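You operate a simulated robot arm through the tools that you are given. There is no shell and no other tool. Be economical: measure what you need, move in short steps, check, and stop when the job is done.

Carry out the task below with a simulated robot arm. There is one attempt and no reset: what you move stays moved.

## Task
Open the air supply, set the yellow card's pressure and drain the filter bowl.
Fine: shut the drain tap once the bowl is empty. Where these are worked on the way, their far stop is far enough and under half their travel is too little: drain tap.

The check looks at the end state, three seconds after you hand in, the way a careful person would. Anything else that was tipped, shoved, dropped, spilled or broken makes it a failure.

## Robot
A 6-joint arm with a two-finger parallel gripper on a trunk, on a base that drives. Base frame: it is fixed to the floor where the robot stands at the start and does not move with it; the origin is under the middle of the robot, x ahead of it, y to its left, z up. Lengths are in cm, angles in degrees, forces in N, time in s.
With the tool pointing down near the work surface it reaches from about 26 to 78 cm from the robot's upright axis, wherever it stands. Its first joint turns from -166.0 to 166.0 degrees. Places, roughly: blue valve lever [50, 0, 90]; drain tap [60, -10, 60]; filter bowl [50, 0, 70]; oil feed knob [80, -30, 70]; orange tip lever [70, -30, 90]. Payload 3.43 kg.
Tool frame: the origin (TCP) lies between the finger pads and is the grasp point; the fingertips stand 3.4 cm ahead of it; z points along the fingers, y is the line along which they close. The gripper opens to 12.8 cm. The fingers are 2.4 cm wide and 1.2 cm thick; the gripper's body (4.8 by 13 cm) begins 9.6 cm behind the TCP.
Orientation is told as [roll, pitch, yaw] about the base's x, y, z axes, in that order, counted from this pose: with the fingers straight down and closing along the base's y, the tool's x points along the base's -x, its y along +y and its z along -z.

## Interface
- The arm moves only by the tool nudge_tool. Its argument "steps" is one flat list of numbers, 7 for each row, row after row: the opening, from 0 (shut) to 1 (fully open), then the shift along the tool's x, y, z in cm, then the turn, a rotation vector about the tool's x, y, z in degrees. In form: [jaw, x, y, z, wx, wy, wz, jaw, x, y, z, wx, wy, wz, ...]. A call has 1 to 10 rows; each row is the pose to reach, as a shift and turn from the pose commanded when the call began, along the tool's axes at that moment. Rows are played at 5 a second. More than 5 cm and 8.6 degrees between two rows, or a gripper value outside its range, and nothing of the call is played. Where a pose cannot be reached the arm comes as near as it can. A force on the tool above 90 N (or 10 N above the force at the start of the call, whichever is more), or a blocked arm, ends the call early, and 0.2 s more pass. The fingers move at their own pace (about 4.5 cm/s each) and stop on an object; they squeeze with about 28 N. The grip force told is the motor's: it shows also when the fingers shut on nothing. Time passes only in rows, and 0.2 s behind the last, so rows that repeat a pose let the fingers close. The reply holds the time, the measured pose of the TCP, the force on the tool along the base axes, the opening and the grip force, in the units named above and with some noise, with the torque about the TCP (base axes, N m) and any sound that the robot's microphone picked up.
- Cameras (640 x 400 px; columns grow to the right, rows downward): "scene" is now at [1.21, 9.6, 150.94]; the picture's right is [-0.50, -0.87, 0.00], its down [-0.60, 0.34, -0.72] and it looks along [0.63, -0.36, -0.69] (base axes); focal length 279 px, centre (320, 200). "wrist" rides on the gripper at [7.6, -1.1, -16] in the tool frame; the picture's right is [0.15, 0.99, 0.00], its down [-0.88, 0.13, -0.46] and it looks along [-0.45, 0.07, 0.89] (tool axes); focal length 234 px, centre (320, 200). There is no depth. A picture from a camera that has moved, and an enlarged one, comes with that camera's place and axes in the base frame and with its lens.
- grab_frame(camera): a new picture of that camera. The clock stands still meanwhile.
- drive_base(legs): drives the robot by 1 to 6 legs, each [ahead, turn to the left] in cm and degrees, along the robot's own axes; the way and the turn of a leg run together, so that a leg with both is an arc; at most 150 cm and 180 degrees a leg. The arm and the cameras ride along, it lands a little off, and it stops where it bumps. It gives what a move gives.
- pan_tilt(pan, tilt): turns the head with the scene camera to pan (to the left, within 155 degrees either way) and tilt (down, from -29 to 69), counted from straight ahead of the robot. It gives what a move gives.
- zoom(camera, box): a new picture of the part [left, top, right, bottom] of that camera's present view, enlarged. The clock stands still meanwhile.
- hand_in(): hands the job in; it is judged then, once.

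Go step by step. Nothing tells you exact positions but the pictures and the camera data: compare them with the known pose of the tool, close in by small moves and look again before you grip or let go. The budget is 120 turns and 90 pictures, counting those below and the enlarged ones. Unless the task says otherwise, let go and move clear before handing in, and close with one line.

The tools are called after "Call:" as a command line: name --argument value ..., lists and objects as JSON in quotes. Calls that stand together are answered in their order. nudge_tool: Moves the arm, as the interface text tells. Its arguments: {"type":"object","properties":{"steps":{"type":"array"}},"required":["steps"]} The other tools are called the same way: drive_base (legs) drives the base; pan_tilt (pan, tilt) turns the head that bears the scene camera; grab_frame (camera) takes a picture; zoom (camera, box) takes an enlarged picture of a part of a camera's view; hand_in () hands the job in.

At the start:

```text
clock: 0.0
tool_pos: [35.93, -27.67, 120.84]
tool_rot: [0.0, 0.1, 0.0]
wrist_force: [0.0, 0.5, 0.4]
moment: [0.04, -0.01, -0.02]
grip_width: 12.79
grip_force: 0.2
robot x, y, heading: [0.2, -2.23, -0.2]
head pan, tilt: [-29.7, 43.6]
```

scene: 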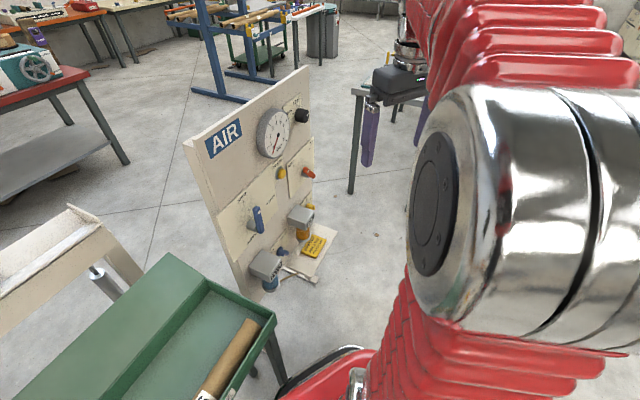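
wrist: 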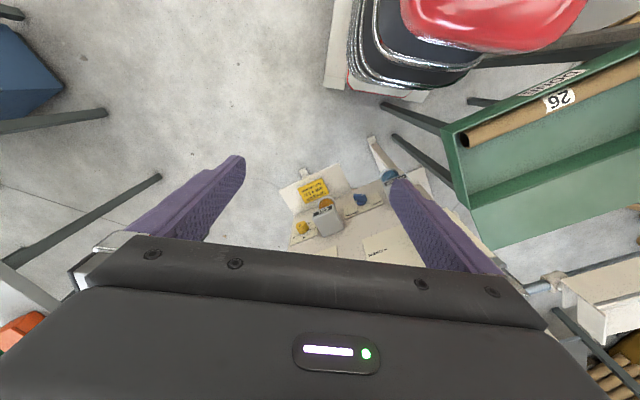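

I see an AIR panel ahead with a gauge, levers, knobs, filter bowls and a yellow card. I'll zoom in first to see the details.

Call:
zoom --camera "scene" --box '[180, 70, 350, 300]'

Call:
zoom --camera "scene" --box '[230, 180, 350, 300]'

Call:
zoom --camera "wrist" --box '[270, 130, 450, 260]'

```text
1.74 times, centred on (265, 185) of scene
camera zoom: at [1.21, 9.6, 150.94], right [-0.5, -0.87, 0.0], down [-0.6, 0.34, -0.72], along [0.63, -0.36, -0.69], focal length 486 px, centre (416, 226)
```

zoom: 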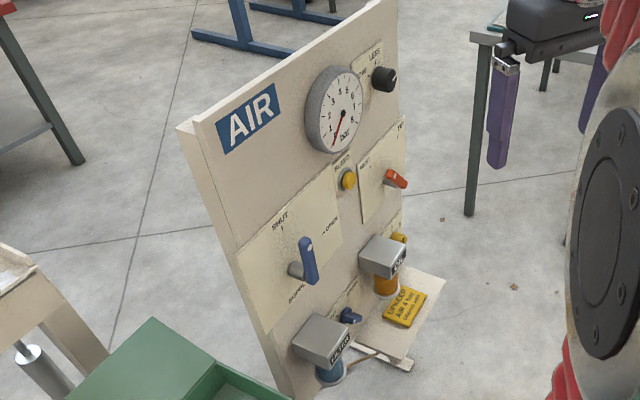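

```text
3.33 times, centred on (290, 240) of scene
camera zoom: at [1.21, 9.6, 150.94], right [-0.5, -0.87, 0.0], down [-0.6, 0.34, -0.72], along [0.63, -0.36, -0.69], focal length 930 px, centre (420, 67)
```

zoom: 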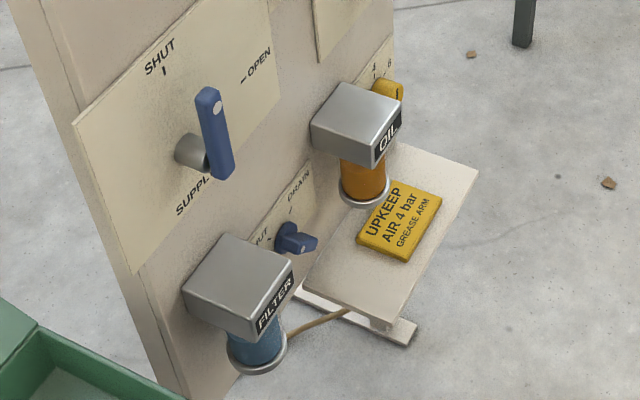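

```text
3.08 times, centred on (360, 195) of wrist
camera zoom: at [28.44, -28.68, 136.8], right [-0.15, 0.99, 0.0], down [0.88, 0.13, 0.46], along [0.45, 0.07, -0.89], focal length 720 px, centre (197, 215)
```

zoom: 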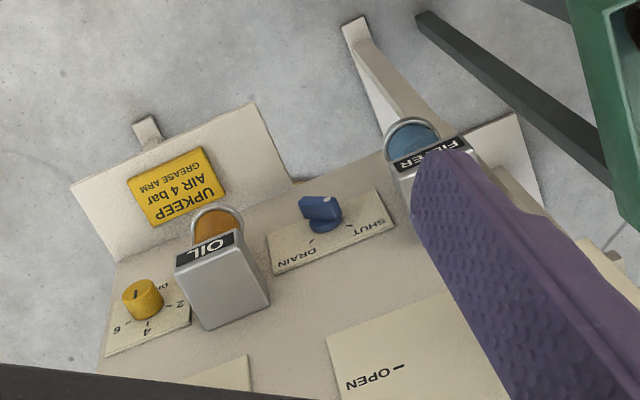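

The panel faces roughly back-right at about 31° of yaw. I'll turn the tool horizontal to face it, which should also open up the views.

Call:
nudge_tool --steps '[0.5, -0.8, 0, 0.5, 0, -8.5, 0, 0.5, -1.6, 0, 1, 0, -17, 0, 0.5, -2.4, 0, 1.5, 0, -25.5, 0, 0.5, -3.2, 0, 2, 0, -34, 0, 0.5, -4, 0, 2.5, 0, -42.5, 0, 0.5, -4.8, 0, 3, 0, -51, 0, 0.5, -5.6, 0, 3.5, 0, -59.5, 0, 0.5, -6.4, 0, 4, 0, -68, 0, 0.5, -7.2, 0, 4.5, 0, -76.5, 0, 0.5, -8, 0, 5, 0, -85, 0]'

Call:
grab_frame --camera "scene"

Call:
grab_frame --camera "wrist"

```text
clock: 2.2
tool_pos: [43.8, -27.57, 115.92]
tool_rot: [-0.5, -85.1, 0.5]
wrist_force: [0.5, -0.4, 0.4]
moment: [0.0, -0.01, 0.05]
grip_width: 6.43
grip_force: 0.2
robot x, y, heading: [-0.14, -2.07, -0.0]
head pan, tilt: [-29.7, 43.6]
```

```text
84 pictures are left
camera scene: at [1.18, 9.6, 150.94], right [-0.5, -0.87, 0.0], down [-0.6, 0.34, -0.72], along [0.63, -0.36, -0.69], focal length 279 px, centre (320, 200)
```

scene: 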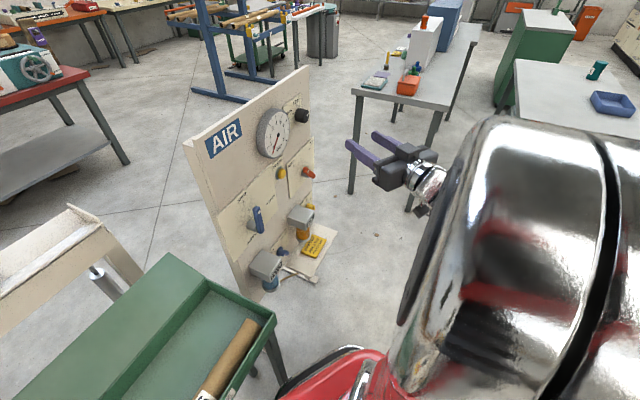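

```text
83 pictures are left
camera wrist: at [27.45, -28.69, 109.68], right [-0.01, 0.99, -0.15], down [-0.38, 0.13, 0.92], along [0.93, 0.07, 0.37], focal length 234 px, centre (320, 200)
```

wrist: 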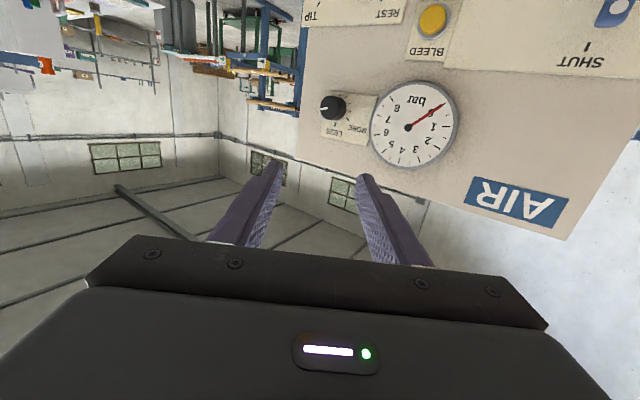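

Good view. Next I'll yaw to face the panel squarely and go lower to see all the controls.

Call:
nudge_tool --steps '[0.3, 4, 0, 0, -8, 0, 0, 0.2, 8, 0, 0, -16, 0, 0, 0.1, 12, 0, 0, -24, 0, 0, 0, 16, 0, 0, -31, 0, 0]'

Call:
grab_frame --camera "wrist"

Call:
grab_frame --camera "scene"

```text
clock: 3.2
tool_pos: [42.33, -27.58, 100.04]
tool_rot: [31.4, -85.1, -0.4]
wrist_force: [0.6, -0.2, 0.1]
moment: [-0.02, -0.01, 0.02]
grip_width: 0.0
grip_force: 17.7
robot x, y, heading: [0.03, -1.96, 0.3]
head pan, tilt: [-29.7, 43.6]
```

```text
82 pictures are left
camera wrist: at [28.84, -36.7, 93.53], right [-0.52, 0.85, -0.1], down [-0.38, -0.12, 0.92], along [0.76, 0.52, 0.39], focal length 234 px, centre (320, 200)
```

wrist: 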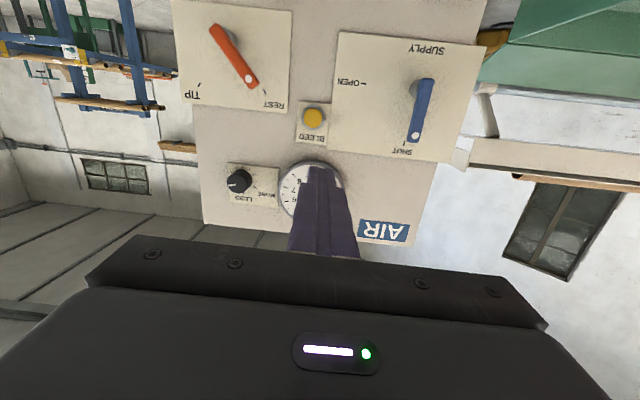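

```text
81 pictures are left
camera scene: at [1.19, 9.59, 150.94], right [-0.5, -0.87, 0.0], down [-0.6, 0.34, -0.72], along [0.63, -0.36, -0.69], focal length 279 px, centre (320, 200)
```

scene: 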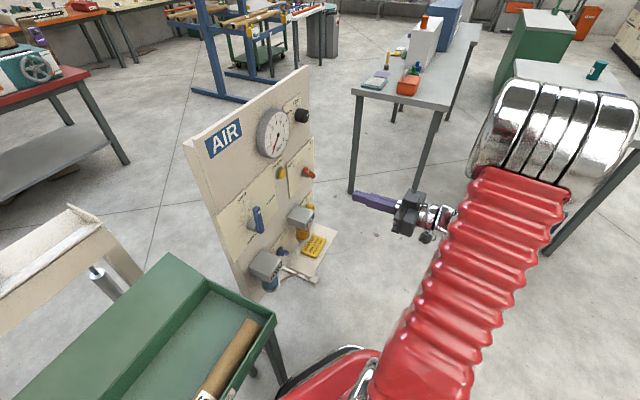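

The plan is to push the blue supply lever from its left side over to OPEN with the closed fingers. First I'll approach a point to the left of its tip, well clear of the panel, and look.

Call:
nudge_tool --steps '[0, 0.4, 3.4, 2.2, 0, -1, 0, 0, 0.8, 6.8, 4.4, 0, -2, 0, 0, 1.2, 10.2, 6.6, 0, -3, 0, 0, 1.6, 13.6, 8.8, 0, -4, 0, 0, 2, 17, 11, 0, -5, 0, 0, 2.35, 20.4, 13.2, 0, -5, 0]'

Call:
grab_frame --camera "wrist"

Call:
zoom --camera "scene" --box '[180, 130, 340, 290]'

```text
clock: 4.6
tool_pos: [47.78, -6.95, 96.15]
tool_rot: [106.5, -87.4, -75.5]
wrist_force: [0.8, 0.0, 0.1]
moment: [0.02, -0.01, 0.0]
grip_width: 0.0
grip_force: 28.3
out of reach, approached as far as the arm can: row 4, 5, 6
robot x, y, heading: [0.28, -1.89, 0.1]
head pan, tilt: [-29.7, 43.6]
```

```text
80 pictures are left
camera wrist: at [34.73, -15.71, 88.13], right [-0.51, 0.85, -0.1], down [-0.45, -0.16, 0.88], along [0.73, 0.49, 0.47], focal length 234 px, centre (320, 200)
```

wrist: 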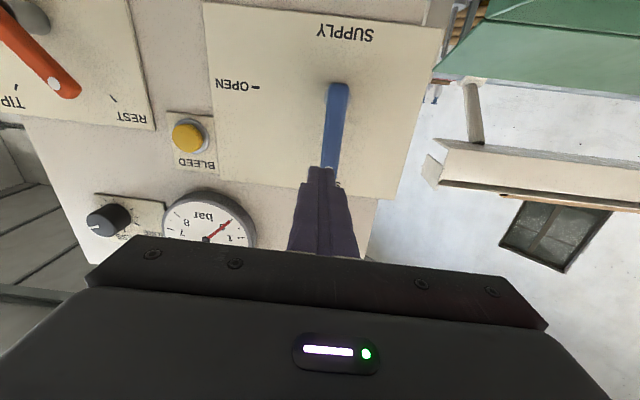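

```text
2.50 times, centred on (260, 210) of scene
camera zoom: at [1.19, 9.61, 150.94], right [-0.5, -0.87, 0.0], down [-0.6, 0.34, -0.72], along [0.63, -0.36, -0.69], focal length 698 px, centre (470, 175)
```

zoom: 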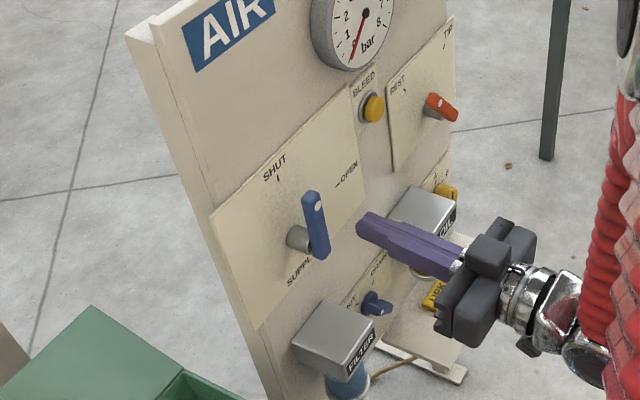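

The left side of the lever can't be reached from this stance, because the arm is too folded. I'll retract, straighten the tool and check the floor on the right before driving in front of the panel.

Call:
nudge_tool --steps '[0, -2, 0.5, -2.5, 8, 0, 0, 0, -4, 1, -5, 16, 0, 0, 0, -6, 1.5, -7.5, 24, 0, 0, 0, -8, 2, -10, 31, 0, 0]'

Call:
pan_tilt --pan -85 --tilt 50

Call:
grab_frame --camera "scene"

```text
clock: 5.6
tool_pos: [48.71, -22.91, 107.96]
tool_rot: [74.5, -87.3, -74.6]
wrist_force: [-1.2, 0.2, 1.9]
moment: [0.03, 0.22, -0.04]
grip_width: 0.0
grip_force: 27.4
out of reach, approached as far as the arm can: row 1, 2, 3, 4
robot x, y, heading: [0.17, -1.89, 0.0]
head pan, tilt: [-29.7, 43.6]
```

```text
clock: 6.8
tool_pos: [48.77, -23.03, 107.54]
tool_rot: [70.3, -87.0, -70.2]
wrist_force: [-0.7, 0.4, 0.1]
moment: [0.0, 0.01, -0.03]
grip_width: 0.02
grip_force: 28.0
robot x, y, heading: [0.02, -1.85, -0.2]
head pan, tilt: [-85.0, 50.0]
```

```text
78 pictures are left
camera scene: at [-5.28, 6.02, 150.06], right [-1.0, -0.09, 0.0], down [-0.07, 0.76, -0.64], along [0.06, -0.64, -0.77], focal length 279 px, centre (320, 200)
```

scene: 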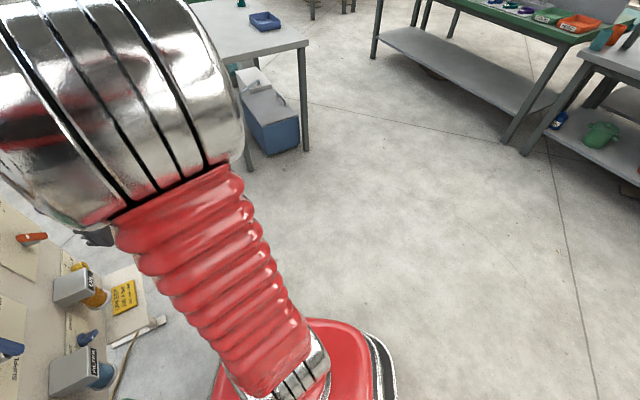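

The floor to the right is clear. I'll drive to a spot squarely in front of the panel.

Call:
drive_base --legs '[[0, -75], [43, 0], [0, 106]]'

Call:
pan_tilt --pan 0 --tilt 45

Call:
grab_frame --camera "scene"

Call:
grab_frame --camera "wrist"

```text
clock: 9.5
tool_pos: [29.57, -42.07, 107.98]
tool_rot: [73.9, -87.4, -102.5]
wrist_force: [0.2, 0.2, -0.7]
moment: [-0.04, -0.01, -0.03]
grip_width: 0.0
grip_force: 27.8
robot x, y, heading: [-2.7, -0.16, -21.0]
head pan, tilt: [-85.0, 50.0]
stopped in leg 1: the robot was blocked; the commanded pose is now the measured one
```

```text
clock: 11.1
tool_pos: [29.64, -42.02, 107.97]
tool_rot: [73.6, -87.2, -102.2]
wrist_force: [0.1, -0.1, -0.5]
moment: [-0.03, -0.01, -0.02]
grip_width: 0.0
grip_force: 27.7
robot x, y, heading: [-2.72, -0.63, -21.5]
head pan, tilt: [0.0, 45.0]
```

```text
77 pictures are left
camera scene: at [4.66, 13.49, 150.75], right [-0.36, -0.93, 0.0], down [-0.66, 0.26, -0.71], along [0.66, -0.26, -0.71], focal length 279 px, centre (320, 200)
```

scene: 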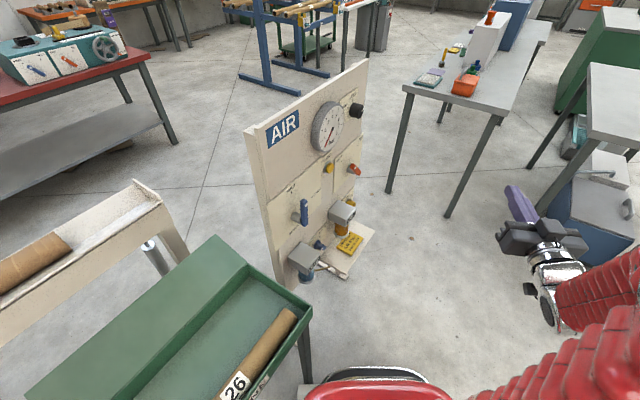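

```text
76 pictures are left
camera wrist: at [15.29, -35.0, 100.54], right [0.48, 0.87, -0.1], down [-0.35, 0.29, 0.89], along [0.81, -0.39, 0.44], focal length 234 px, centre (320, 200)
```

wrist: 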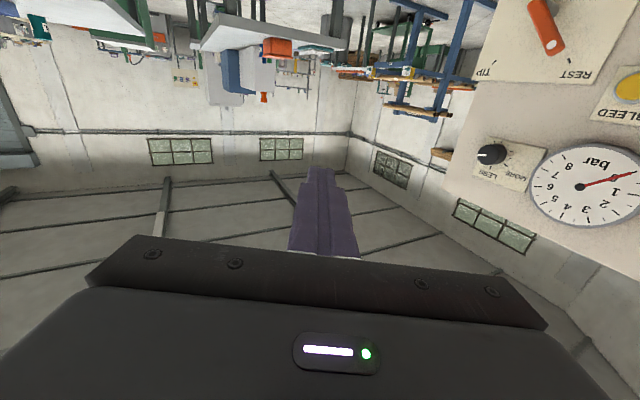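

The base got blocked while turning. I need to see what is around its left and rear.

Call:
pan_tilt --pan 80 --tilt 60

Call:
grab_frame --camera "scene"

Call:
pan_tilt --pan 150 --tilt 60

Call:
grab_frame --camera "scene"

Call:
pan_tilt --pan -130 --tilt 60

Call:
grab_frame --camera "scene"

```text
clock: 12.6
tool_pos: [29.69, -42.01, 108.12]
tool_rot: [73.6, -87.3, -102.2]
wrist_force: [0.5, 0.2, -1.0]
moment: [0.0, -0.04, 0.0]
grip_width: 0.0
grip_force: 27.9
robot x, y, heading: [-3.02, -0.22, -21.1]
head pan, tilt: [80.0, 60.0]
```

```text
75 pictures are left
camera scene: at [0.56, 22.15, 148.8], right [0.85, -0.52, 0.0], down [-0.45, -0.74, -0.5], along [0.26, 0.43, -0.87], focal length 279 px, centre (320, 200)
```

scene: 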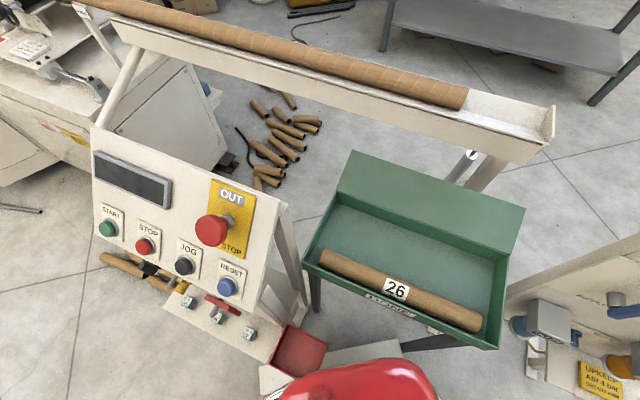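

```text
clock: 14.0
tool_pos: [29.77, -42.24, 108.0]
tool_rot: [73.6, -87.3, -102.4]
wrist_force: [-0.7, -0.1, -0.2]
moment: [0.03, 0.02, -0.02]
grip_width: 0.0
grip_force: 27.8
robot x, y, heading: [-2.83, -0.63, -21.4]
head pan, tilt: [150.0, 60.0]
```

```text
74 pictures are left
camera scene: at [-7.07, 21.66, 148.8], right [0.78, 0.62, 0.0], down [0.54, -0.68, -0.5], along [-0.31, 0.39, -0.87], focal length 279 px, centre (320, 200)
```

scene: 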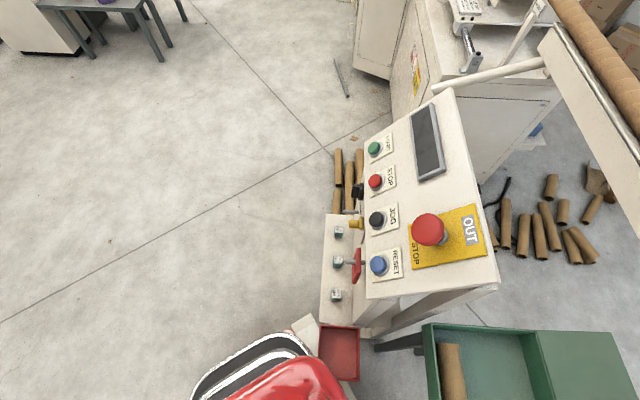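

```text
clock: 17.9
tool_pos: [29.76, -42.03, 108.09]
tool_rot: [73.4, -87.3, -102.4]
wrist_force: [0.2, 0.4, 0.8]
moment: [-0.02, 0.01, -0.01]
grip_width: 0.0
grip_force: 27.6
robot x, y, heading: [-2.75, -0.36, -21.3]
head pan, tilt: [-130.0, 60.0]
```

```text
73 pictures are left
camera scene: at [-8.76, 13.25, 148.8], right [-0.48, 0.88, 0.0], down [0.76, 0.42, -0.5], along [-0.44, -0.24, -0.87], focal length 279 px, centre (320, 200)
```

scene: 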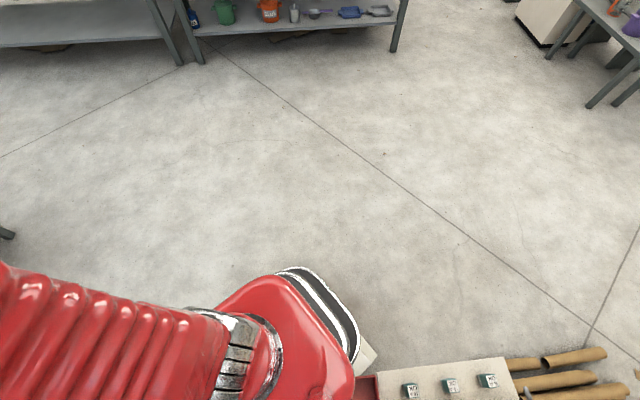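

The rear-left corner touched the neighbouring machine's shelf and nothing seems to have shifted. I'll turn back, reverse away, then drive round to the front of the panel.

Call:
drive_base --legs '[[0, 21], [-35, 0], [0, -42], [65, 0], [0, 73]]'

Call:
pan_tilt --pan 0 --tilt 45

Call:
grab_frame --camera "scene"

Call:
grab_frame --camera "wrist"

```text
clock: 33.8
tool_pos: [63.8, -45.5, 108.29]
tool_rot: [65.1, -87.3, -41.3]
wrist_force: [0.0, -0.4, -0.1]
moment: [-0.02, -0.02, -0.01]
grip_width: 0.0
grip_force: 27.3
robot x, y, heading: [11.17, -46.38, 29.7]
head pan, tilt: [-130.0, 60.0]
```

```text
clock: 35.9
tool_pos: [63.89, -45.51, 108.29]
tool_rot: [65.1, -87.1, -41.3]
wrist_force: [0.3, -0.1, -0.4]
moment: [0.01, -0.01, 0.0]
grip_width: 0.0
grip_force: 28.0
robot x, y, heading: [11.07, -46.67, 29.4]
head pan, tilt: [0.0, 45.0]
```

```text
72 pictures are left
camera scene: at [5.06, -31.8, 150.75], right [0.49, -0.87, 0.0], down [-0.61, -0.35, -0.71], along [0.61, 0.35, -0.71], focal length 279 px, centre (320, 200)
```

scene: 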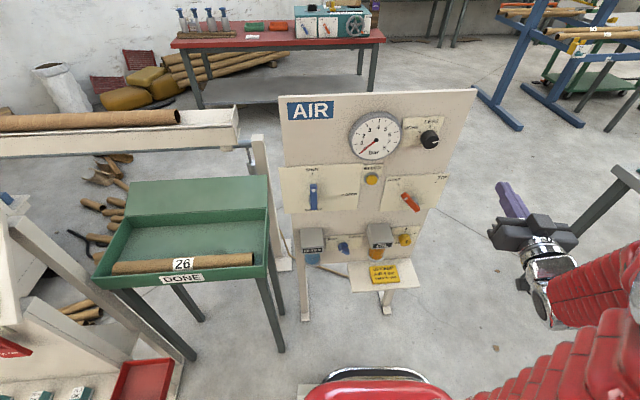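

```text
71 pictures are left
camera wrist: at [49.56, -52.74, 100.97], right [-0.4, 0.91, -0.1], down [-0.44, -0.09, 0.89], along [0.8, 0.41, 0.43], focal length 234 px, centre (320, 200)
```

wrist: 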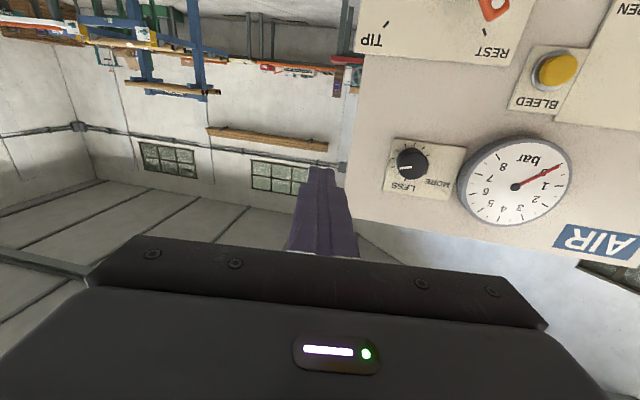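

Now I have a good front view of the panel. I'll zoom in on it.

Call:
zoom --camera "scene" --box '[270, 80, 480, 200]'

Call:
zoom --camera "scene" --box '[280, 180, 460, 300]'

```text
3.05 times, centred on (375, 140) of scene
camera zoom: at [5.06, -31.8, 150.75], right [0.49, -0.87, 0.0], down [-0.61, -0.35, -0.71], along [0.61, 0.35, -0.71], focal length 851 px, centre (152, 383)
```

zoom: 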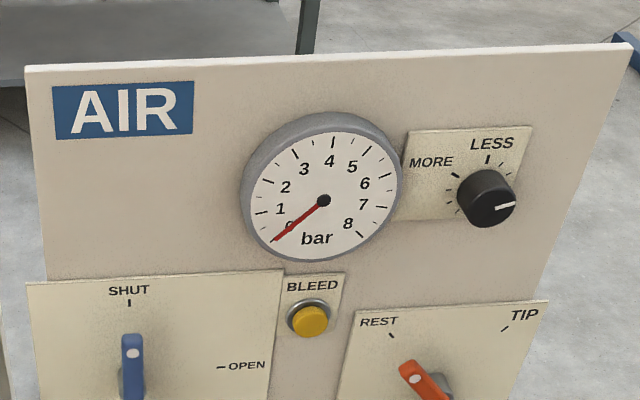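

```text
3.33 times, centred on (370, 240) of scene
camera zoom: at [5.06, -31.8, 150.75], right [0.49, -0.87, 0.0], down [-0.61, -0.35, -0.71], along [0.61, 0.35, -0.71], focal length 930 px, centre (153, 67)
```

zoom: 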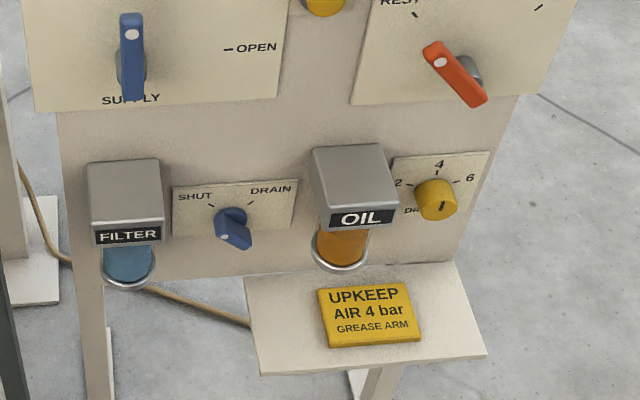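

I'm moving the closed fingers to the left of the blue lever's tip, staying 15 cm off the panel.

Call:
nudge_tool --steps '[0, 1.26, 4.5, -0.55, -0.7, -0.3, 0, 0, 2.52, 9, -1.1, -1.4, -0.6, 0, 0, 3.78, 13.5, -1.65, -2.1, -0.9, 0, 0, 5.04, 18, -2.2, -2.8, -1.2, 0, 0, 6.3, 22.5, -2.75, -3.5, -1.5, 0, 0, 7.56, 27, -3.3, -4.2, -1.8, 0, 0, 8.82, 31.5, -3.85, -4.9, -2.1, 0, 0, 10.08, 36, -4.4, -5.6, -2.4, 0, 0, 11.34, 40.5, -4.95, -6.3, -2.7, 0, 0, 12.6, 45, -5.5, -7, -3, 0]'

Call:
grab_frame --camera "wrist"

Call:
grab_frame --camera "scene"

```text
clock: 38.1
tool_pos: [61.18, -18.99, 99.79]
tool_rot: [102.8, -85.8, -65.4]
wrist_force: [-0.5, -1.1, -0.4]
moment: [0.02, -0.03, -0.02]
grip_width: 0.0
grip_force: 27.8
out of reach, approached as far as the arm can: row 1, 2, 3, 4, 5, 6, 7, 8, 9, 10
robot x, y, heading: [10.91, -46.84, 29.5]
head pan, tilt: [0.0, 45.0]
```

```text
68 pictures are left
camera wrist: at [49.05, -29.09, 91.86], right [-0.61, 0.79, -0.08], down [-0.41, -0.23, 0.88], along [0.68, 0.56, 0.47], focal length 234 px, centre (320, 200)
```

wrist: 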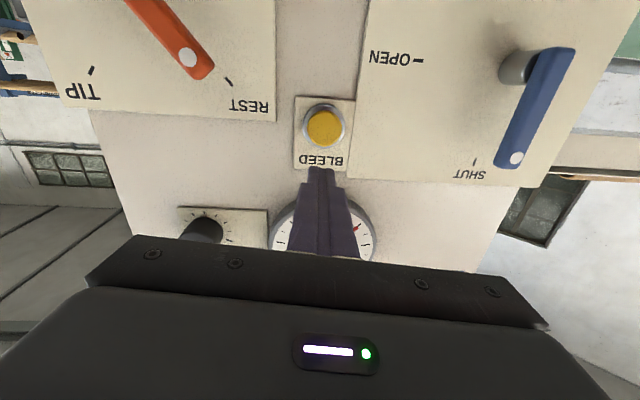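

```text
67 pictures are left
camera scene: at [5.07, -31.79, 150.75], right [0.49, -0.87, 0.0], down [-0.61, -0.35, -0.71], along [0.61, 0.35, -0.71], focal length 279 px, centre (320, 200)
```

scene: 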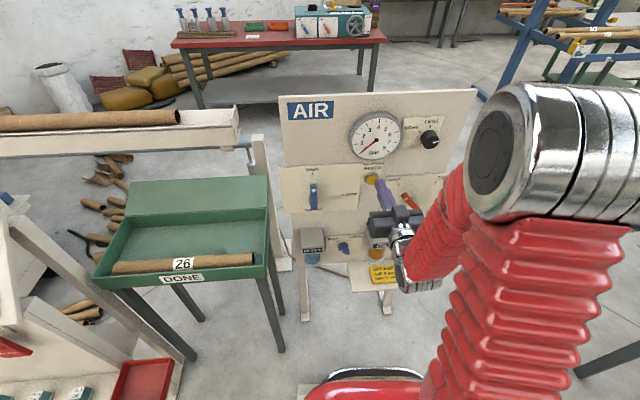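

The arm folds up too tightly this close in, so I'll back the base off about 12 cm.

Call:
drive_base --legs '[[-12, 1.5]]'

Call:
grab_frame --camera "wrist"

Call:
grab_frame --camera "scene"

```text
clock: 39.5
tool_pos: [50.1, -23.86, 99.84]
tool_rot: [102.7, -85.8, -63.6]
wrist_force: [-0.7, 0.5, 0.0]
moment: [0.02, -0.02, 0.0]
grip_width: 0.0
grip_force: 27.7
robot x, y, heading: [1.01, -52.91, 31.2]
head pan, tilt: [0.0, 45.0]
```

```text
66 pictures are left
camera wrist: at [38.25, -34.19, 91.88], right [-0.63, 0.78, -0.08], down [-0.41, -0.24, 0.88], along [0.66, 0.58, 0.47], focal length 234 px, centre (320, 200)
```

wrist: 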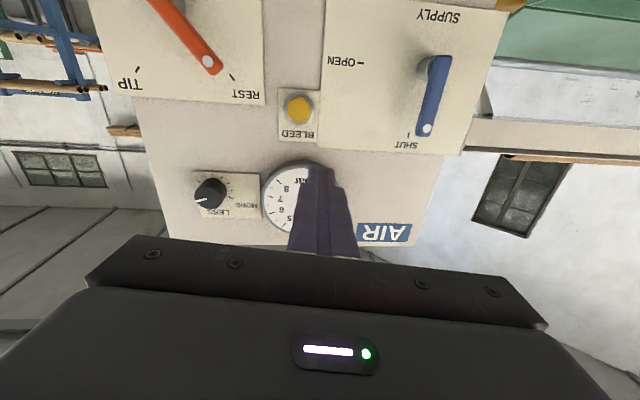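

```text
65 pictures are left
camera scene: at [-5.63, -38.05, 150.75], right [0.52, -0.86, 0.0], down [-0.61, -0.37, -0.71], along [0.61, 0.37, -0.71], focal length 279 px, centre (320, 200)
```

scene: 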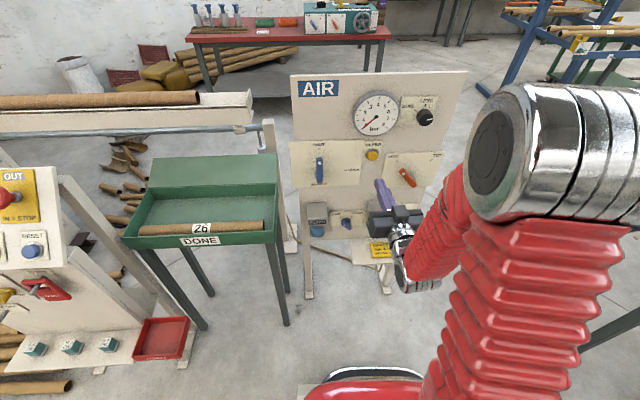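

The stand-off is good now. I'll square the tool up and go to the left of the lever.

Call:
nudge_tool --steps '[0, 0.78, 4.24, 1.16, 1.6, -0.8, 0, 0, 1.56, 8.5, 2.3, 3.2, -1.6, 0, 0, 2.34, 12.7, 3.5, 4.8, -2.4, 0, 0, 3.1, 17, 4.6, 6.4, -3.2, 0, 0, 3.9, 21.2, 5.8, 8, -4, 0]'

Call:
grab_frame --camera "wrist"

Call:
grab_frame --camera "scene"

```text
clock: 40.7
tool_pos: [51.06, -23.3, 99.25]
tool_rot: [122.9, -84.7, -83.5]
wrist_force: [0.2, 0.9, -0.2]
moment: [0.03, 0.01, 0.02]
grip_width: 0.0
grip_force: 28.2
out of reach, approached as far as the arm can: row 1, 2, 3, 4, 5
robot x, y, heading: [1.07, -52.56, 31.3]
head pan, tilt: [0.0, 45.0]
```

```text
64 pictures are left
camera wrist: at [39.41, -33.44, 90.72], right [-0.63, 0.77, -0.07], down [-0.43, -0.27, 0.86], along [0.65, 0.57, 0.5], focal length 234 px, centre (320, 200)
```

wrist: 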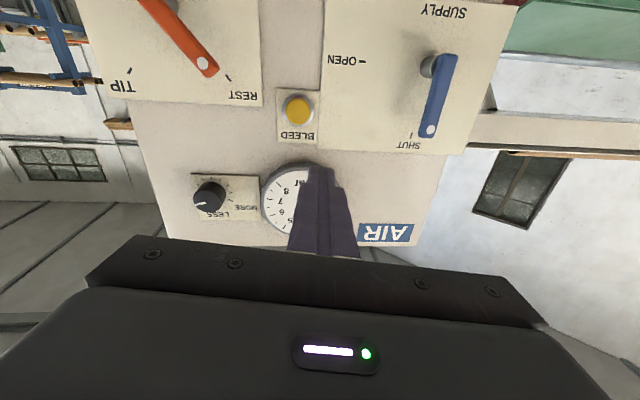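

```text
63 pictures are left
camera scene: at [-5.63, -38.05, 150.75], right [0.52, -0.86, 0.0], down [-0.61, -0.37, -0.71], along [0.61, 0.37, -0.71], focal length 279 px, centre (320, 200)
```

scene: 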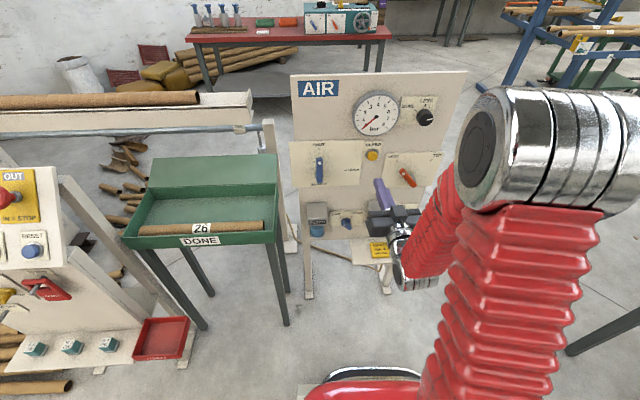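

The commanded pose seems to have run beyond what the arm could reach. I'll step it back toward a reachable pose and see how the arm responds.

Call:
nudge_tool --steps '[0, -0.5, -4, 2.3, -1.2, 0.8, 0, 0, -1.1, -8, 4.6, -2.4, 1.6, 0]'

```text
clock: 41.3
tool_pos: [59.59, -26.46, 100.09]
tool_rot: [107.4, -85.4, -65.5]
wrist_force: [0.7, -0.1, -0.4]
moment: [0.02, -0.03, 0.04]
grip_width: 0.0
grip_force: 28.0
robot x, y, heading: [0.7, -52.39, 31.1]
head pan, tilt: [0.0, 45.0]
```

The arm does move from its real pose. The limit is how close the wrist can get to the trunk, so I'll back up 15 cm more, since there's plenty of reach forward.

Call:
drive_base --legs '[[-15, 0]]'

```text
clock: 42.9
tool_pos: [46.82, -34.21, 99.98]
tool_rot: [108.3, -85.5, -66.6]
wrist_force: [-0.6, 0.5, 0.7]
moment: [0.04, -0.05, -0.01]
grip_width: 0.0
grip_force: 28.1
robot x, y, heading: [-12.06, -60.39, 31.1]
head pan, tilt: [0.0, 45.0]
```

Call:
nudge_tool --steps '[0, 0.97, 3.7, 2.24, 1.5, 0.2, -0.6, 0, 1.94, 7.4, 4.48, 3, 0.4, -1.2, 0, 2.9, 11.1, 6.7, 4.5, 0.6, -1.8, 0, 3.9, 14.8, 9, 6, 0.8, -2.4, 0, 4.85, 18.5, 11.2, 7.5, 1, -3, 0, 5.8, 22.2, 13.4, 9, 1.2, -3.6, 0, 6.8, 25.9, 15.7, 10.6, 1.4, -4.2]'

Call:
grab_frame --camera "wrist"

Call:
grab_frame --camera "scene"

```text
clock: 44.5
tool_pos: [51.71, -17.35, 97.85]
tool_rot: [-13.1, -88.0, 56.3]
wrist_force: [-0.1, 0.5, 0.2]
moment: [-0.03, 0.01, 0.0]
grip_width: 0.03
grip_force: 27.7
out of reach, approached as far as the arm can: row 2, 3, 4, 5, 6, 7
robot x, y, heading: [-11.71, -59.99, 31.2]
head pan, tilt: [0.0, 45.0]
```

```text
62 pictures are left
camera wrist: at [40.92, -29.26, 90.78], right [-0.68, 0.72, -0.15], down [-0.4, -0.19, 0.89], along [0.61, 0.67, 0.42], focal length 234 px, centre (320, 200)
```

wrist: 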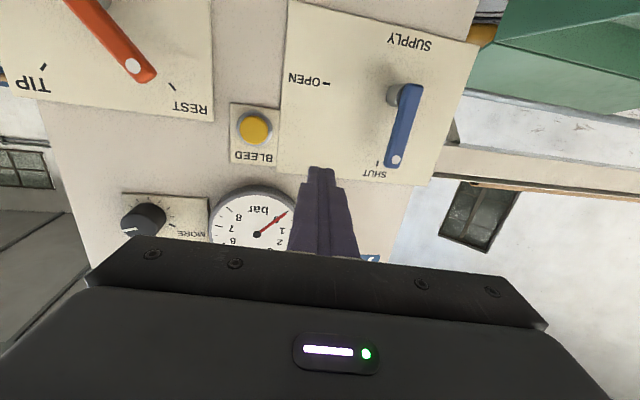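

```text
61 pictures are left
camera scene: at [-18.52, -45.82, 150.75], right [0.52, -0.86, 0.0], down [-0.61, -0.36, -0.71], along [0.61, 0.36, -0.71], focal length 279 px, centre (320, 200)
```

scene: 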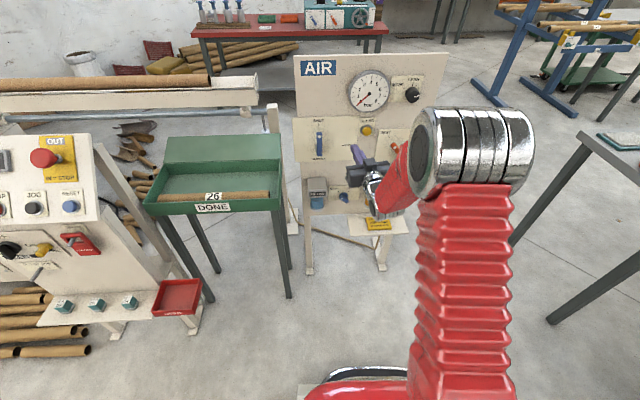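

The wrist jams near the horizontal, straight-ahead direction. I'll tilt the fingers about 25° below horizontal, which also gives the wrist camera a level view, and try again.

Call:
nudge_tool --steps '[0, 0, 0.2, -0.5, 0, 7.5, 0, 0, 0, 0.5, -1, 0, 15, 0, 0, -0.1, 4, 0, 3, 18, 0.5, 0, -0.2, 8, 0.5, 6, 20, 1.2, 0, -0.3, 12.3, 1.4, 9, 22, 1.8, 0, -0.36, 16.5, 2.3, 12.2, 23, 2.45]'

Call:
grab_frame --camera "wrist"

```text
clock: 45.9
tool_pos: [50.58, -15.34, 98.45]
tool_rot: [0.7, -69.7, 41.0]
wrist_force: [0.6, -0.2, -0.2]
moment: [-0.03, -0.02, 0.02]
grip_width: 0.0
grip_force: 27.8
out of reach, approached as far as the arm can: row 3, 4, 5, 6
robot x, y, heading: [-12.4, -60.62, 31.1]
head pan, tilt: [0.0, 45.0]
```

```text
60 pictures are left
camera wrist: at [38.22, -27.81, 96.88], right [-0.7, 0.71, -0.13], down [-0.17, 0.01, 0.98], along [0.7, 0.71, 0.11], focal length 234 px, centre (320, 200)
```

wrist: 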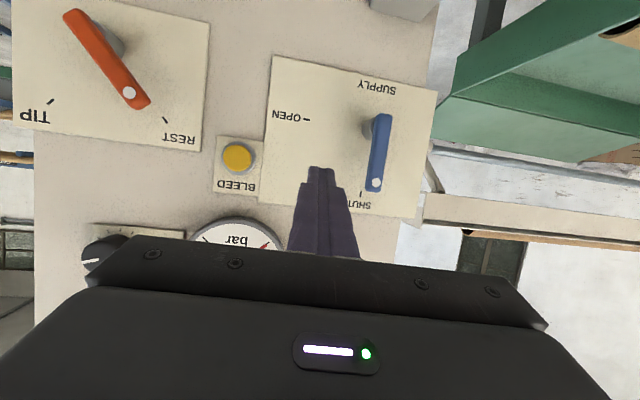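

Testing which motion is limited: first pure yaw, then a pure leftward shift.

Call:
nudge_tool --steps '[0, 0, 0, 0, 4, 0, 0, 0, 0, 0, 0, 8, 0, 0]'

Call:
nudge_tool --steps '[0, 0, 4, 0, 0, 0, 0, 0, 0, 8, 0, 0, 0, 0]'

```text
clock: 46.5
tool_pos: [50.57, -15.41, 98.42]
tool_rot: [0.6, -69.7, 41.0]
wrist_force: [0.0, 1.2, -1.1]
moment: [-0.03, 0.04, 0.04]
grip_width: 0.01
grip_force: 28.3
out of reach, approached as far as the arm can: row 1, 2
robot x, y, heading: [-12.22, -60.06, 31.3]
head pan, tilt: [0.0, 45.0]
```

```text
clock: 47.1
tool_pos: [49.35, -14.25, 98.59]
tool_rot: [1.8, -69.3, 41.0]
wrist_force: [0.4, 0.4, 0.0]
moment: [0.0, -0.03, 0.01]
grip_width: 0.02
grip_force: 28.0
out of reach, approached as far as the arm can: row 1, 2
robot x, y, heading: [-12.28, -60.49, 31.3]
head pan, tilt: [0.0, 45.0]
```

Both directions are limited by the angle between the tool yaw and the arm's bearing. The robot needs to stand further to the left, so the arm reaches with the tool angled left. I'll retract, then drive round with the arm swinging on the free right side.

Call:
nudge_tool --steps '[0, 0.8, 0, -4.2, -2, 0, 0, 0, 1.5, 0, -8.5, -4, 0, 0, 0, 2.3, 0, -12.8, -6, 0, 0, 0, 3, 0, -17, -8, 0, 0]'

Call:
drive_base --legs '[[0, -121], [-37, 0], [0, 80]]'

Call:
pan_tilt --pan 30 --tilt 45

Call:
grab_frame --camera "scene"

Call:
grab_frame --camera "wrist"

```text
clock: 48.1
tool_pos: [36.43, -25.6, 101.54]
tool_rot: [8.8, -69.7, 41.0]
wrist_force: [0.4, -1.0, -0.2]
moment: [-0.01, 0.0, 0.04]
grip_width: 0.0
grip_force: 27.9
robot x, y, heading: [-11.86, -60.27, 31.2]
head pan, tilt: [0.0, 45.0]
```

```text
clock: 52.7
tool_pos: [38.89, -91.77, 101.57]
tool_rot: [8.6, -69.8, -26.2]
wrist_force: [0.7, 0.3, -0.3]
moment: [-0.01, 0.0, 0.01]
grip_width: 0.01
grip_force: 27.6
robot x, y, heading: [-9.44, -57.44, -36.9]
head pan, tilt: [0.0, 45.0]
stopped in leg 1: the robot was blocked; the commanded pose is now the measured one
```

```text
clock: 53.6
tool_pos: [38.89, -91.77, 101.72]
tool_rot: [8.6, -69.7, -26.3]
wrist_force: [-0.7, -0.9, 0.3]
moment: [-0.02, -0.01, -0.02]
grip_width: 0.0
grip_force: 28.3
robot x, y, heading: [-9.78, -57.49, -36.6]
head pan, tilt: [30.0, 45.0]
```

```text
59 pictures are left
camera scene: at [2.89, -42.19, 150.75], right [-0.12, -0.99, 0.0], down [-0.7, 0.09, -0.71], along [0.7, -0.09, -0.71], focal length 279 px, centre (320, 200)
```

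scene: 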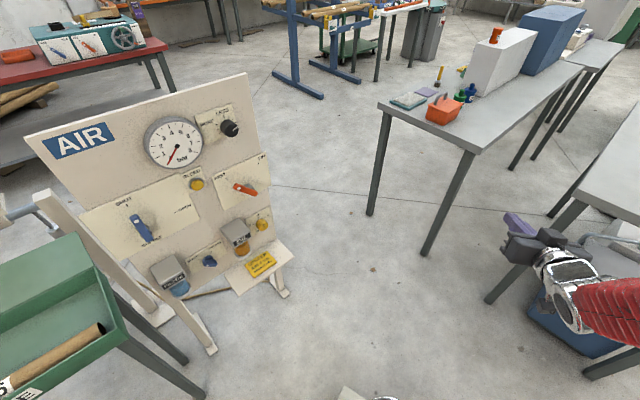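

```text
58 pictures are left
camera wrist: at [22.02, -87.24, 99.87], right [0.26, 0.96, -0.09], down [-0.09, 0.11, 0.99], along [0.96, -0.25, 0.12], focal length 234 px, centre (320, 200)
```

wrist: 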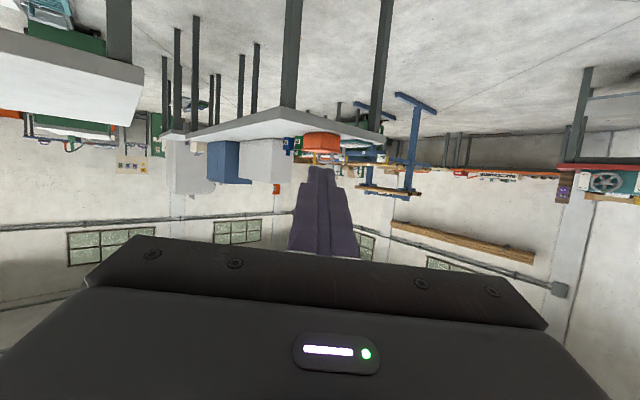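

Blocked again. I'll look at what's behind the robot.

Call:
pan_tilt --pan 140 --tilt 60

Call:
grab_frame --camera "scene"

Call:
pan_tilt --pan -140 --tilt 60

Call:
grab_frame --camera "scene"

Call:
pan_tilt --pan -50 --tilt 60

Call:
grab_frame --camera "scene"

```text
clock: 55.5
tool_pos: [38.92, -91.83, 101.59]
tool_rot: [8.6, -69.7, -26.3]
wrist_force: [0.3, 0.0, -0.1]
moment: [0.02, -0.02, 0.01]
grip_width: 0.01
grip_force: 28.2
robot x, y, heading: [-9.94, -57.79, -37.0]
head pan, tilt: [140.0, 60.0]
```

```text
57 pictures are left
camera scene: at [-6.69, -34.71, 148.8], right [0.97, 0.23, 0.0], down [0.2, -0.84, -0.5], along [-0.11, 0.49, -0.87], focal length 279 px, centre (320, 200)
```

scene: 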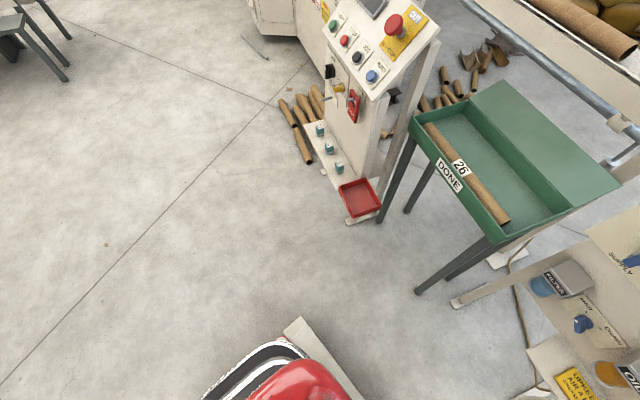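

```text
clock: 59.4
tool_pos: [38.88, -91.82, 101.68]
tool_rot: [8.6, -69.7, -26.3]
wrist_force: [-1.2, 0.3, 0.6]
moment: [-0.03, 0.03, -0.02]
grip_width: 0.0
grip_force: 27.9
robot x, y, heading: [-9.45, -57.67, -36.7]
head pan, tilt: [-140.0, 60.0]
```

```text
56 pictures are left
camera scene: at [-11.84, -41.56, 148.8], right [-0.05, 1.0, 0.0], down [0.86, 0.05, -0.5], along [-0.5, -0.03, -0.87], focal length 279 px, centre (320, 200)
```

scene: 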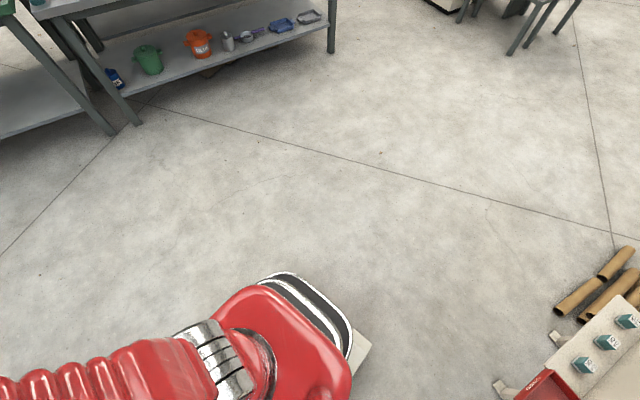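

```text
clock: 61.0
tool_pos: [38.96, -91.69, 101.67]
tool_rot: [8.7, -69.7, -26.2]
wrist_force: [-0.1, -0.5, -0.7]
moment: [0.01, 0.01, 0.01]
grip_width: 0.0
grip_force: 27.8
robot x, y, heading: [-9.93, -57.49, -36.8]
head pan, tilt: [-50.0, 60.0]
```

```text
55 pictures are left
camera scene: at [-4.83, -47.86, 148.8], right [-1.0, -0.05, 0.0], down [-0.05, 0.86, -0.5], along [0.03, -0.5, -0.87], focal length 279 px, centre (320, 200)
```

scene: 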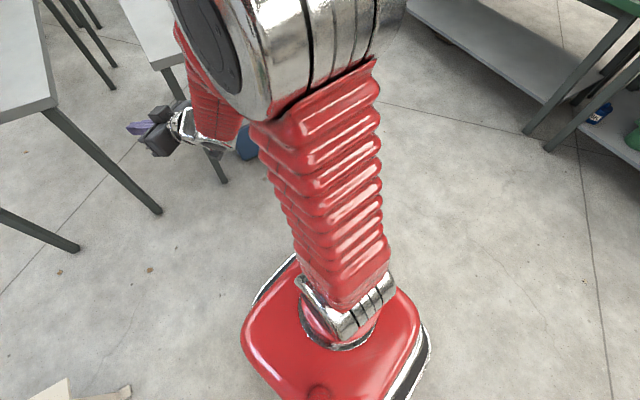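

I see nothing touching the base. I'll try a smaller continuing turn and watch the result.

Call:
drive_base --legs '[[0, -20]]'

```text
clock: 62.9
tool_pos: [24.39, -106.21, 101.56]
tool_rot: [8.5, -69.7, -46.1]
wrist_force: [-0.3, 0.3, 0.1]
moment: [-0.02, 0.01, 0.0]
grip_width: 0.01
grip_force: 27.7
robot x, y, heading: [-8.55, -56.86, -56.8]
head pan, tilt: [-50.0, 60.0]
```

That turn worked, so I'll continue in smaller legs.

Call:
drive_base --legs '[[0, -33]]'

Call:
drive_base --legs '[[-34, 0]]'

Call:
drive_base --legs '[[0, 40], [0, 40]]'

Call:
pan_tilt --pan 30 --tilt 45

Call:
grab_frame --camera "scene"

```text
clock: 65.5
tool_pos: [-7.74, -116.17, 101.61]
tool_rot: [8.6, -69.7, -78.9]
wrist_force: [0.3, -0.2, -0.8]
moment: [0.03, 0.0, 0.0]
grip_width: 0.0
grip_force: 27.7
robot x, y, heading: [-7.33, -56.7, -89.3]
head pan, tilt: [-50.0, 60.0]
```

```text
clock: 68.2
tool_pos: [-8.34, -82.26, 101.8]
tool_rot: [8.5, -69.7, -79.1]
wrist_force: [0.6, 0.7, 0.1]
moment: [-0.02, -0.01, 0.0]
grip_width: 0.0
grip_force: 28.6
robot x, y, heading: [-7.47, -22.8, -89.6]
head pan, tilt: [-50.0, 60.0]
```

```text
clock: 73.4
tool_pos: [49.26, -41.19, 101.75]
tool_rot: [8.4, -69.8, -6.0]
wrist_force: [-0.1, -0.3, 1.1]
moment: [0.01, -0.01, -0.02]
grip_width: 0.01
grip_force: 27.6
robot x, y, heading: [-8.85, -26.31, -16.3]
head pan, tilt: [-50.0, 60.0]
stopped in leg 2: the robot was blocked; the commanded pose is now the measured one
```

```text
clock: 75.0
tool_pos: [49.31, -41.2, 101.96]
tool_rot: [8.5, -69.7, -6.1]
wrist_force: [-0.5, -0.1, 0.1]
moment: [0.0, 0.0, 0.0]
grip_width: 0.02
grip_force: 28.4
robot x, y, heading: [-8.75, -26.36, -16.4]
head pan, tilt: [30.0, 45.0]
```

```text
54 pictures are left
camera scene: at [-2.23, -7.63, 150.75], right [0.24, -0.97, 0.0], down [-0.69, -0.17, -0.71], along [0.69, 0.17, -0.71], focal length 279 px, centre (320, 200)
```

scene: 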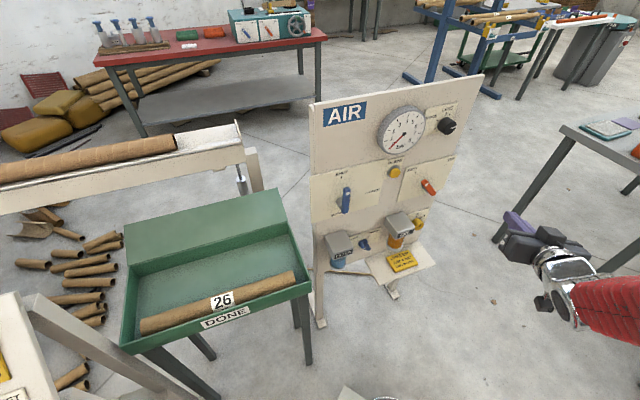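

The base is placed well enough. Next I'll bring the fingers in front and to the left of the blue lever, with the tool yawed about 45° to stay clear of the joint limit.

Call:
nudge_tool --steps '[0, 0.68, 4.28, -0.26, -4.4, -0.3, -1.9, 0, 1.36, 8.56, -0.5, -8.8, -0.7, -3.9, 0, 2, 12.8, -0.77, -13.1, -1, -5.8, 0, 2.7, 17.1, -1, -17.5, -1.3, -7.8, 0, 3.4, 21.4, -1.3, -21.9, -1.7, -9.7, 0, 4.1, 25.7, -1.5, -26.3, -2, -11.7, 0, 4.7, 30, -1.8, -30.6, -2.3, -13.6, 0, 5.4, 34.2, -2, -35, -2.7, -15.6, 0, 6.1, 38.5, -2.3, -39.4, -3, -17.5]'

Call:
grab_frame --camera "wrist"

Call:
grab_frame --camera "scene"

```text
clock: 77.0
tool_pos: [43.68, -2.68, 98.94]
tool_rot: [-5.6, -73.6, 50.2]
wrist_force: [-0.3, -0.5, -0.7]
moment: [-0.01, 0.03, 0.0]
grip_width: 0.02
grip_force: 28.4
robot x, y, heading: [-8.82, -26.28, -16.5]
head pan, tilt: [30.0, 45.0]
```

```text
53 pictures are left
camera wrist: at [32.23, -15.74, 96.14], right [-0.72, 0.67, -0.17], down [-0.24, -0.02, 0.97], along [0.65, 0.74, 0.18], focal length 234 px, centre (320, 200)
```

wrist: 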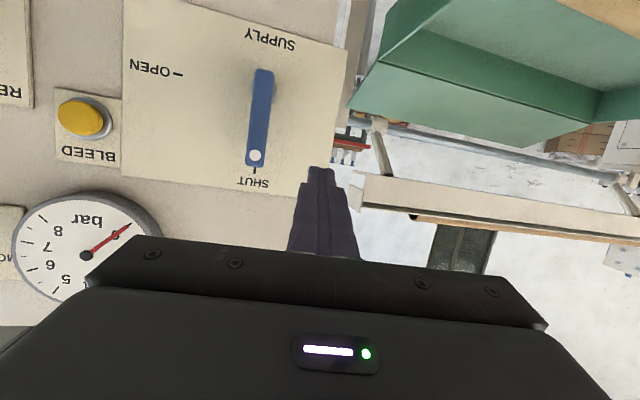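

```text
52 pictures are left
camera scene: at [-2.23, -7.62, 150.74], right [0.24, -0.97, 0.0], down [-0.69, -0.17, -0.71], along [0.69, 0.17, -0.71], focal length 279 px, centre (320, 200)
```

scene: 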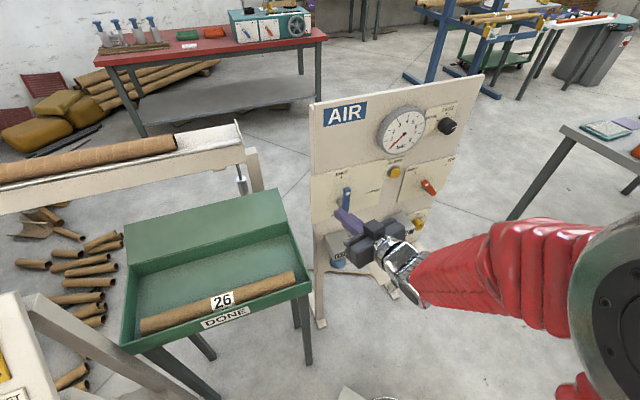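

That pose was reached cleanly, and the triangulated lever position agrees. Now I'll insert the fingertips to the left of the lever.

Call:
nudge_tool --steps '[0, 0.1, -1.1, 3, 0, 0, 0, 0, 0.2, -2.2, 6, 0, 0, 0, 0, 0.31, -3.4, 8.87, 0, 0, 0]'

Call:
grab_frame --camera "wrist"

Call:
zoom --camera "scene" --box '[300, 90, 460, 280]'

```text
clock: 77.8
tool_pos: [52.14, 0.81, 96.17]
tool_rot: [-5.5, -73.6, 50.0]
wrist_force: [0.9, -0.1, 0.0]
moment: [0.02, 0.02, -0.02]
grip_width: 0.0
grip_force: 28.4
robot x, y, heading: [-8.97, -26.22, -16.0]
head pan, tilt: [30.0, 45.0]
```

```text
51 pictures are left
camera wrist: at [40.75, -12.28, 93.28], right [-0.72, 0.67, -0.17], down [-0.24, -0.02, 0.97], along [0.65, 0.74, 0.18], focal length 234 px, centre (320, 200)
```

wrist: 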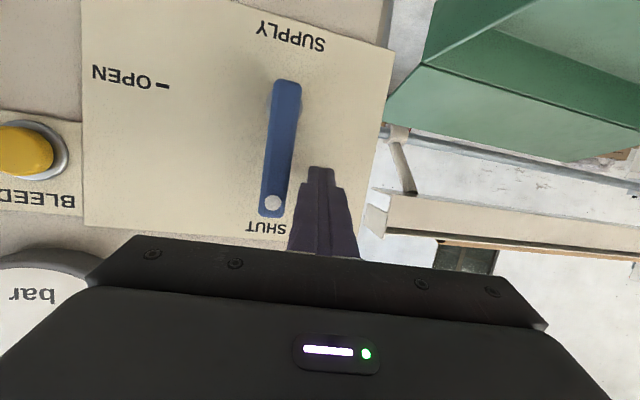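

```text
2.11 times, centred on (380, 185) of scene
camera zoom: at [-2.24, -7.61, 150.75], right [0.24, -0.97, 0.0], down [-0.69, -0.17, -0.71], along [0.69, 0.17, -0.71], focal length 588 px, centre (194, 232)
```

zoom: 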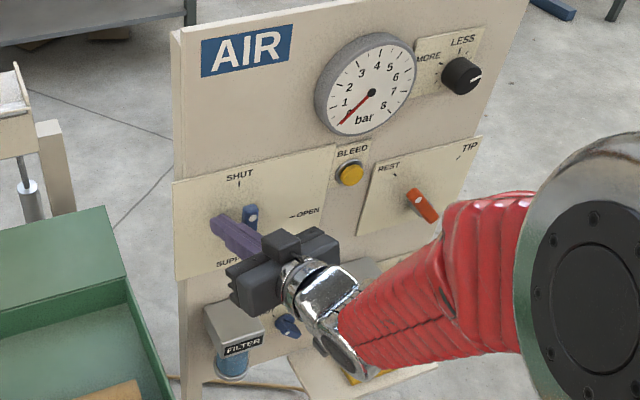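

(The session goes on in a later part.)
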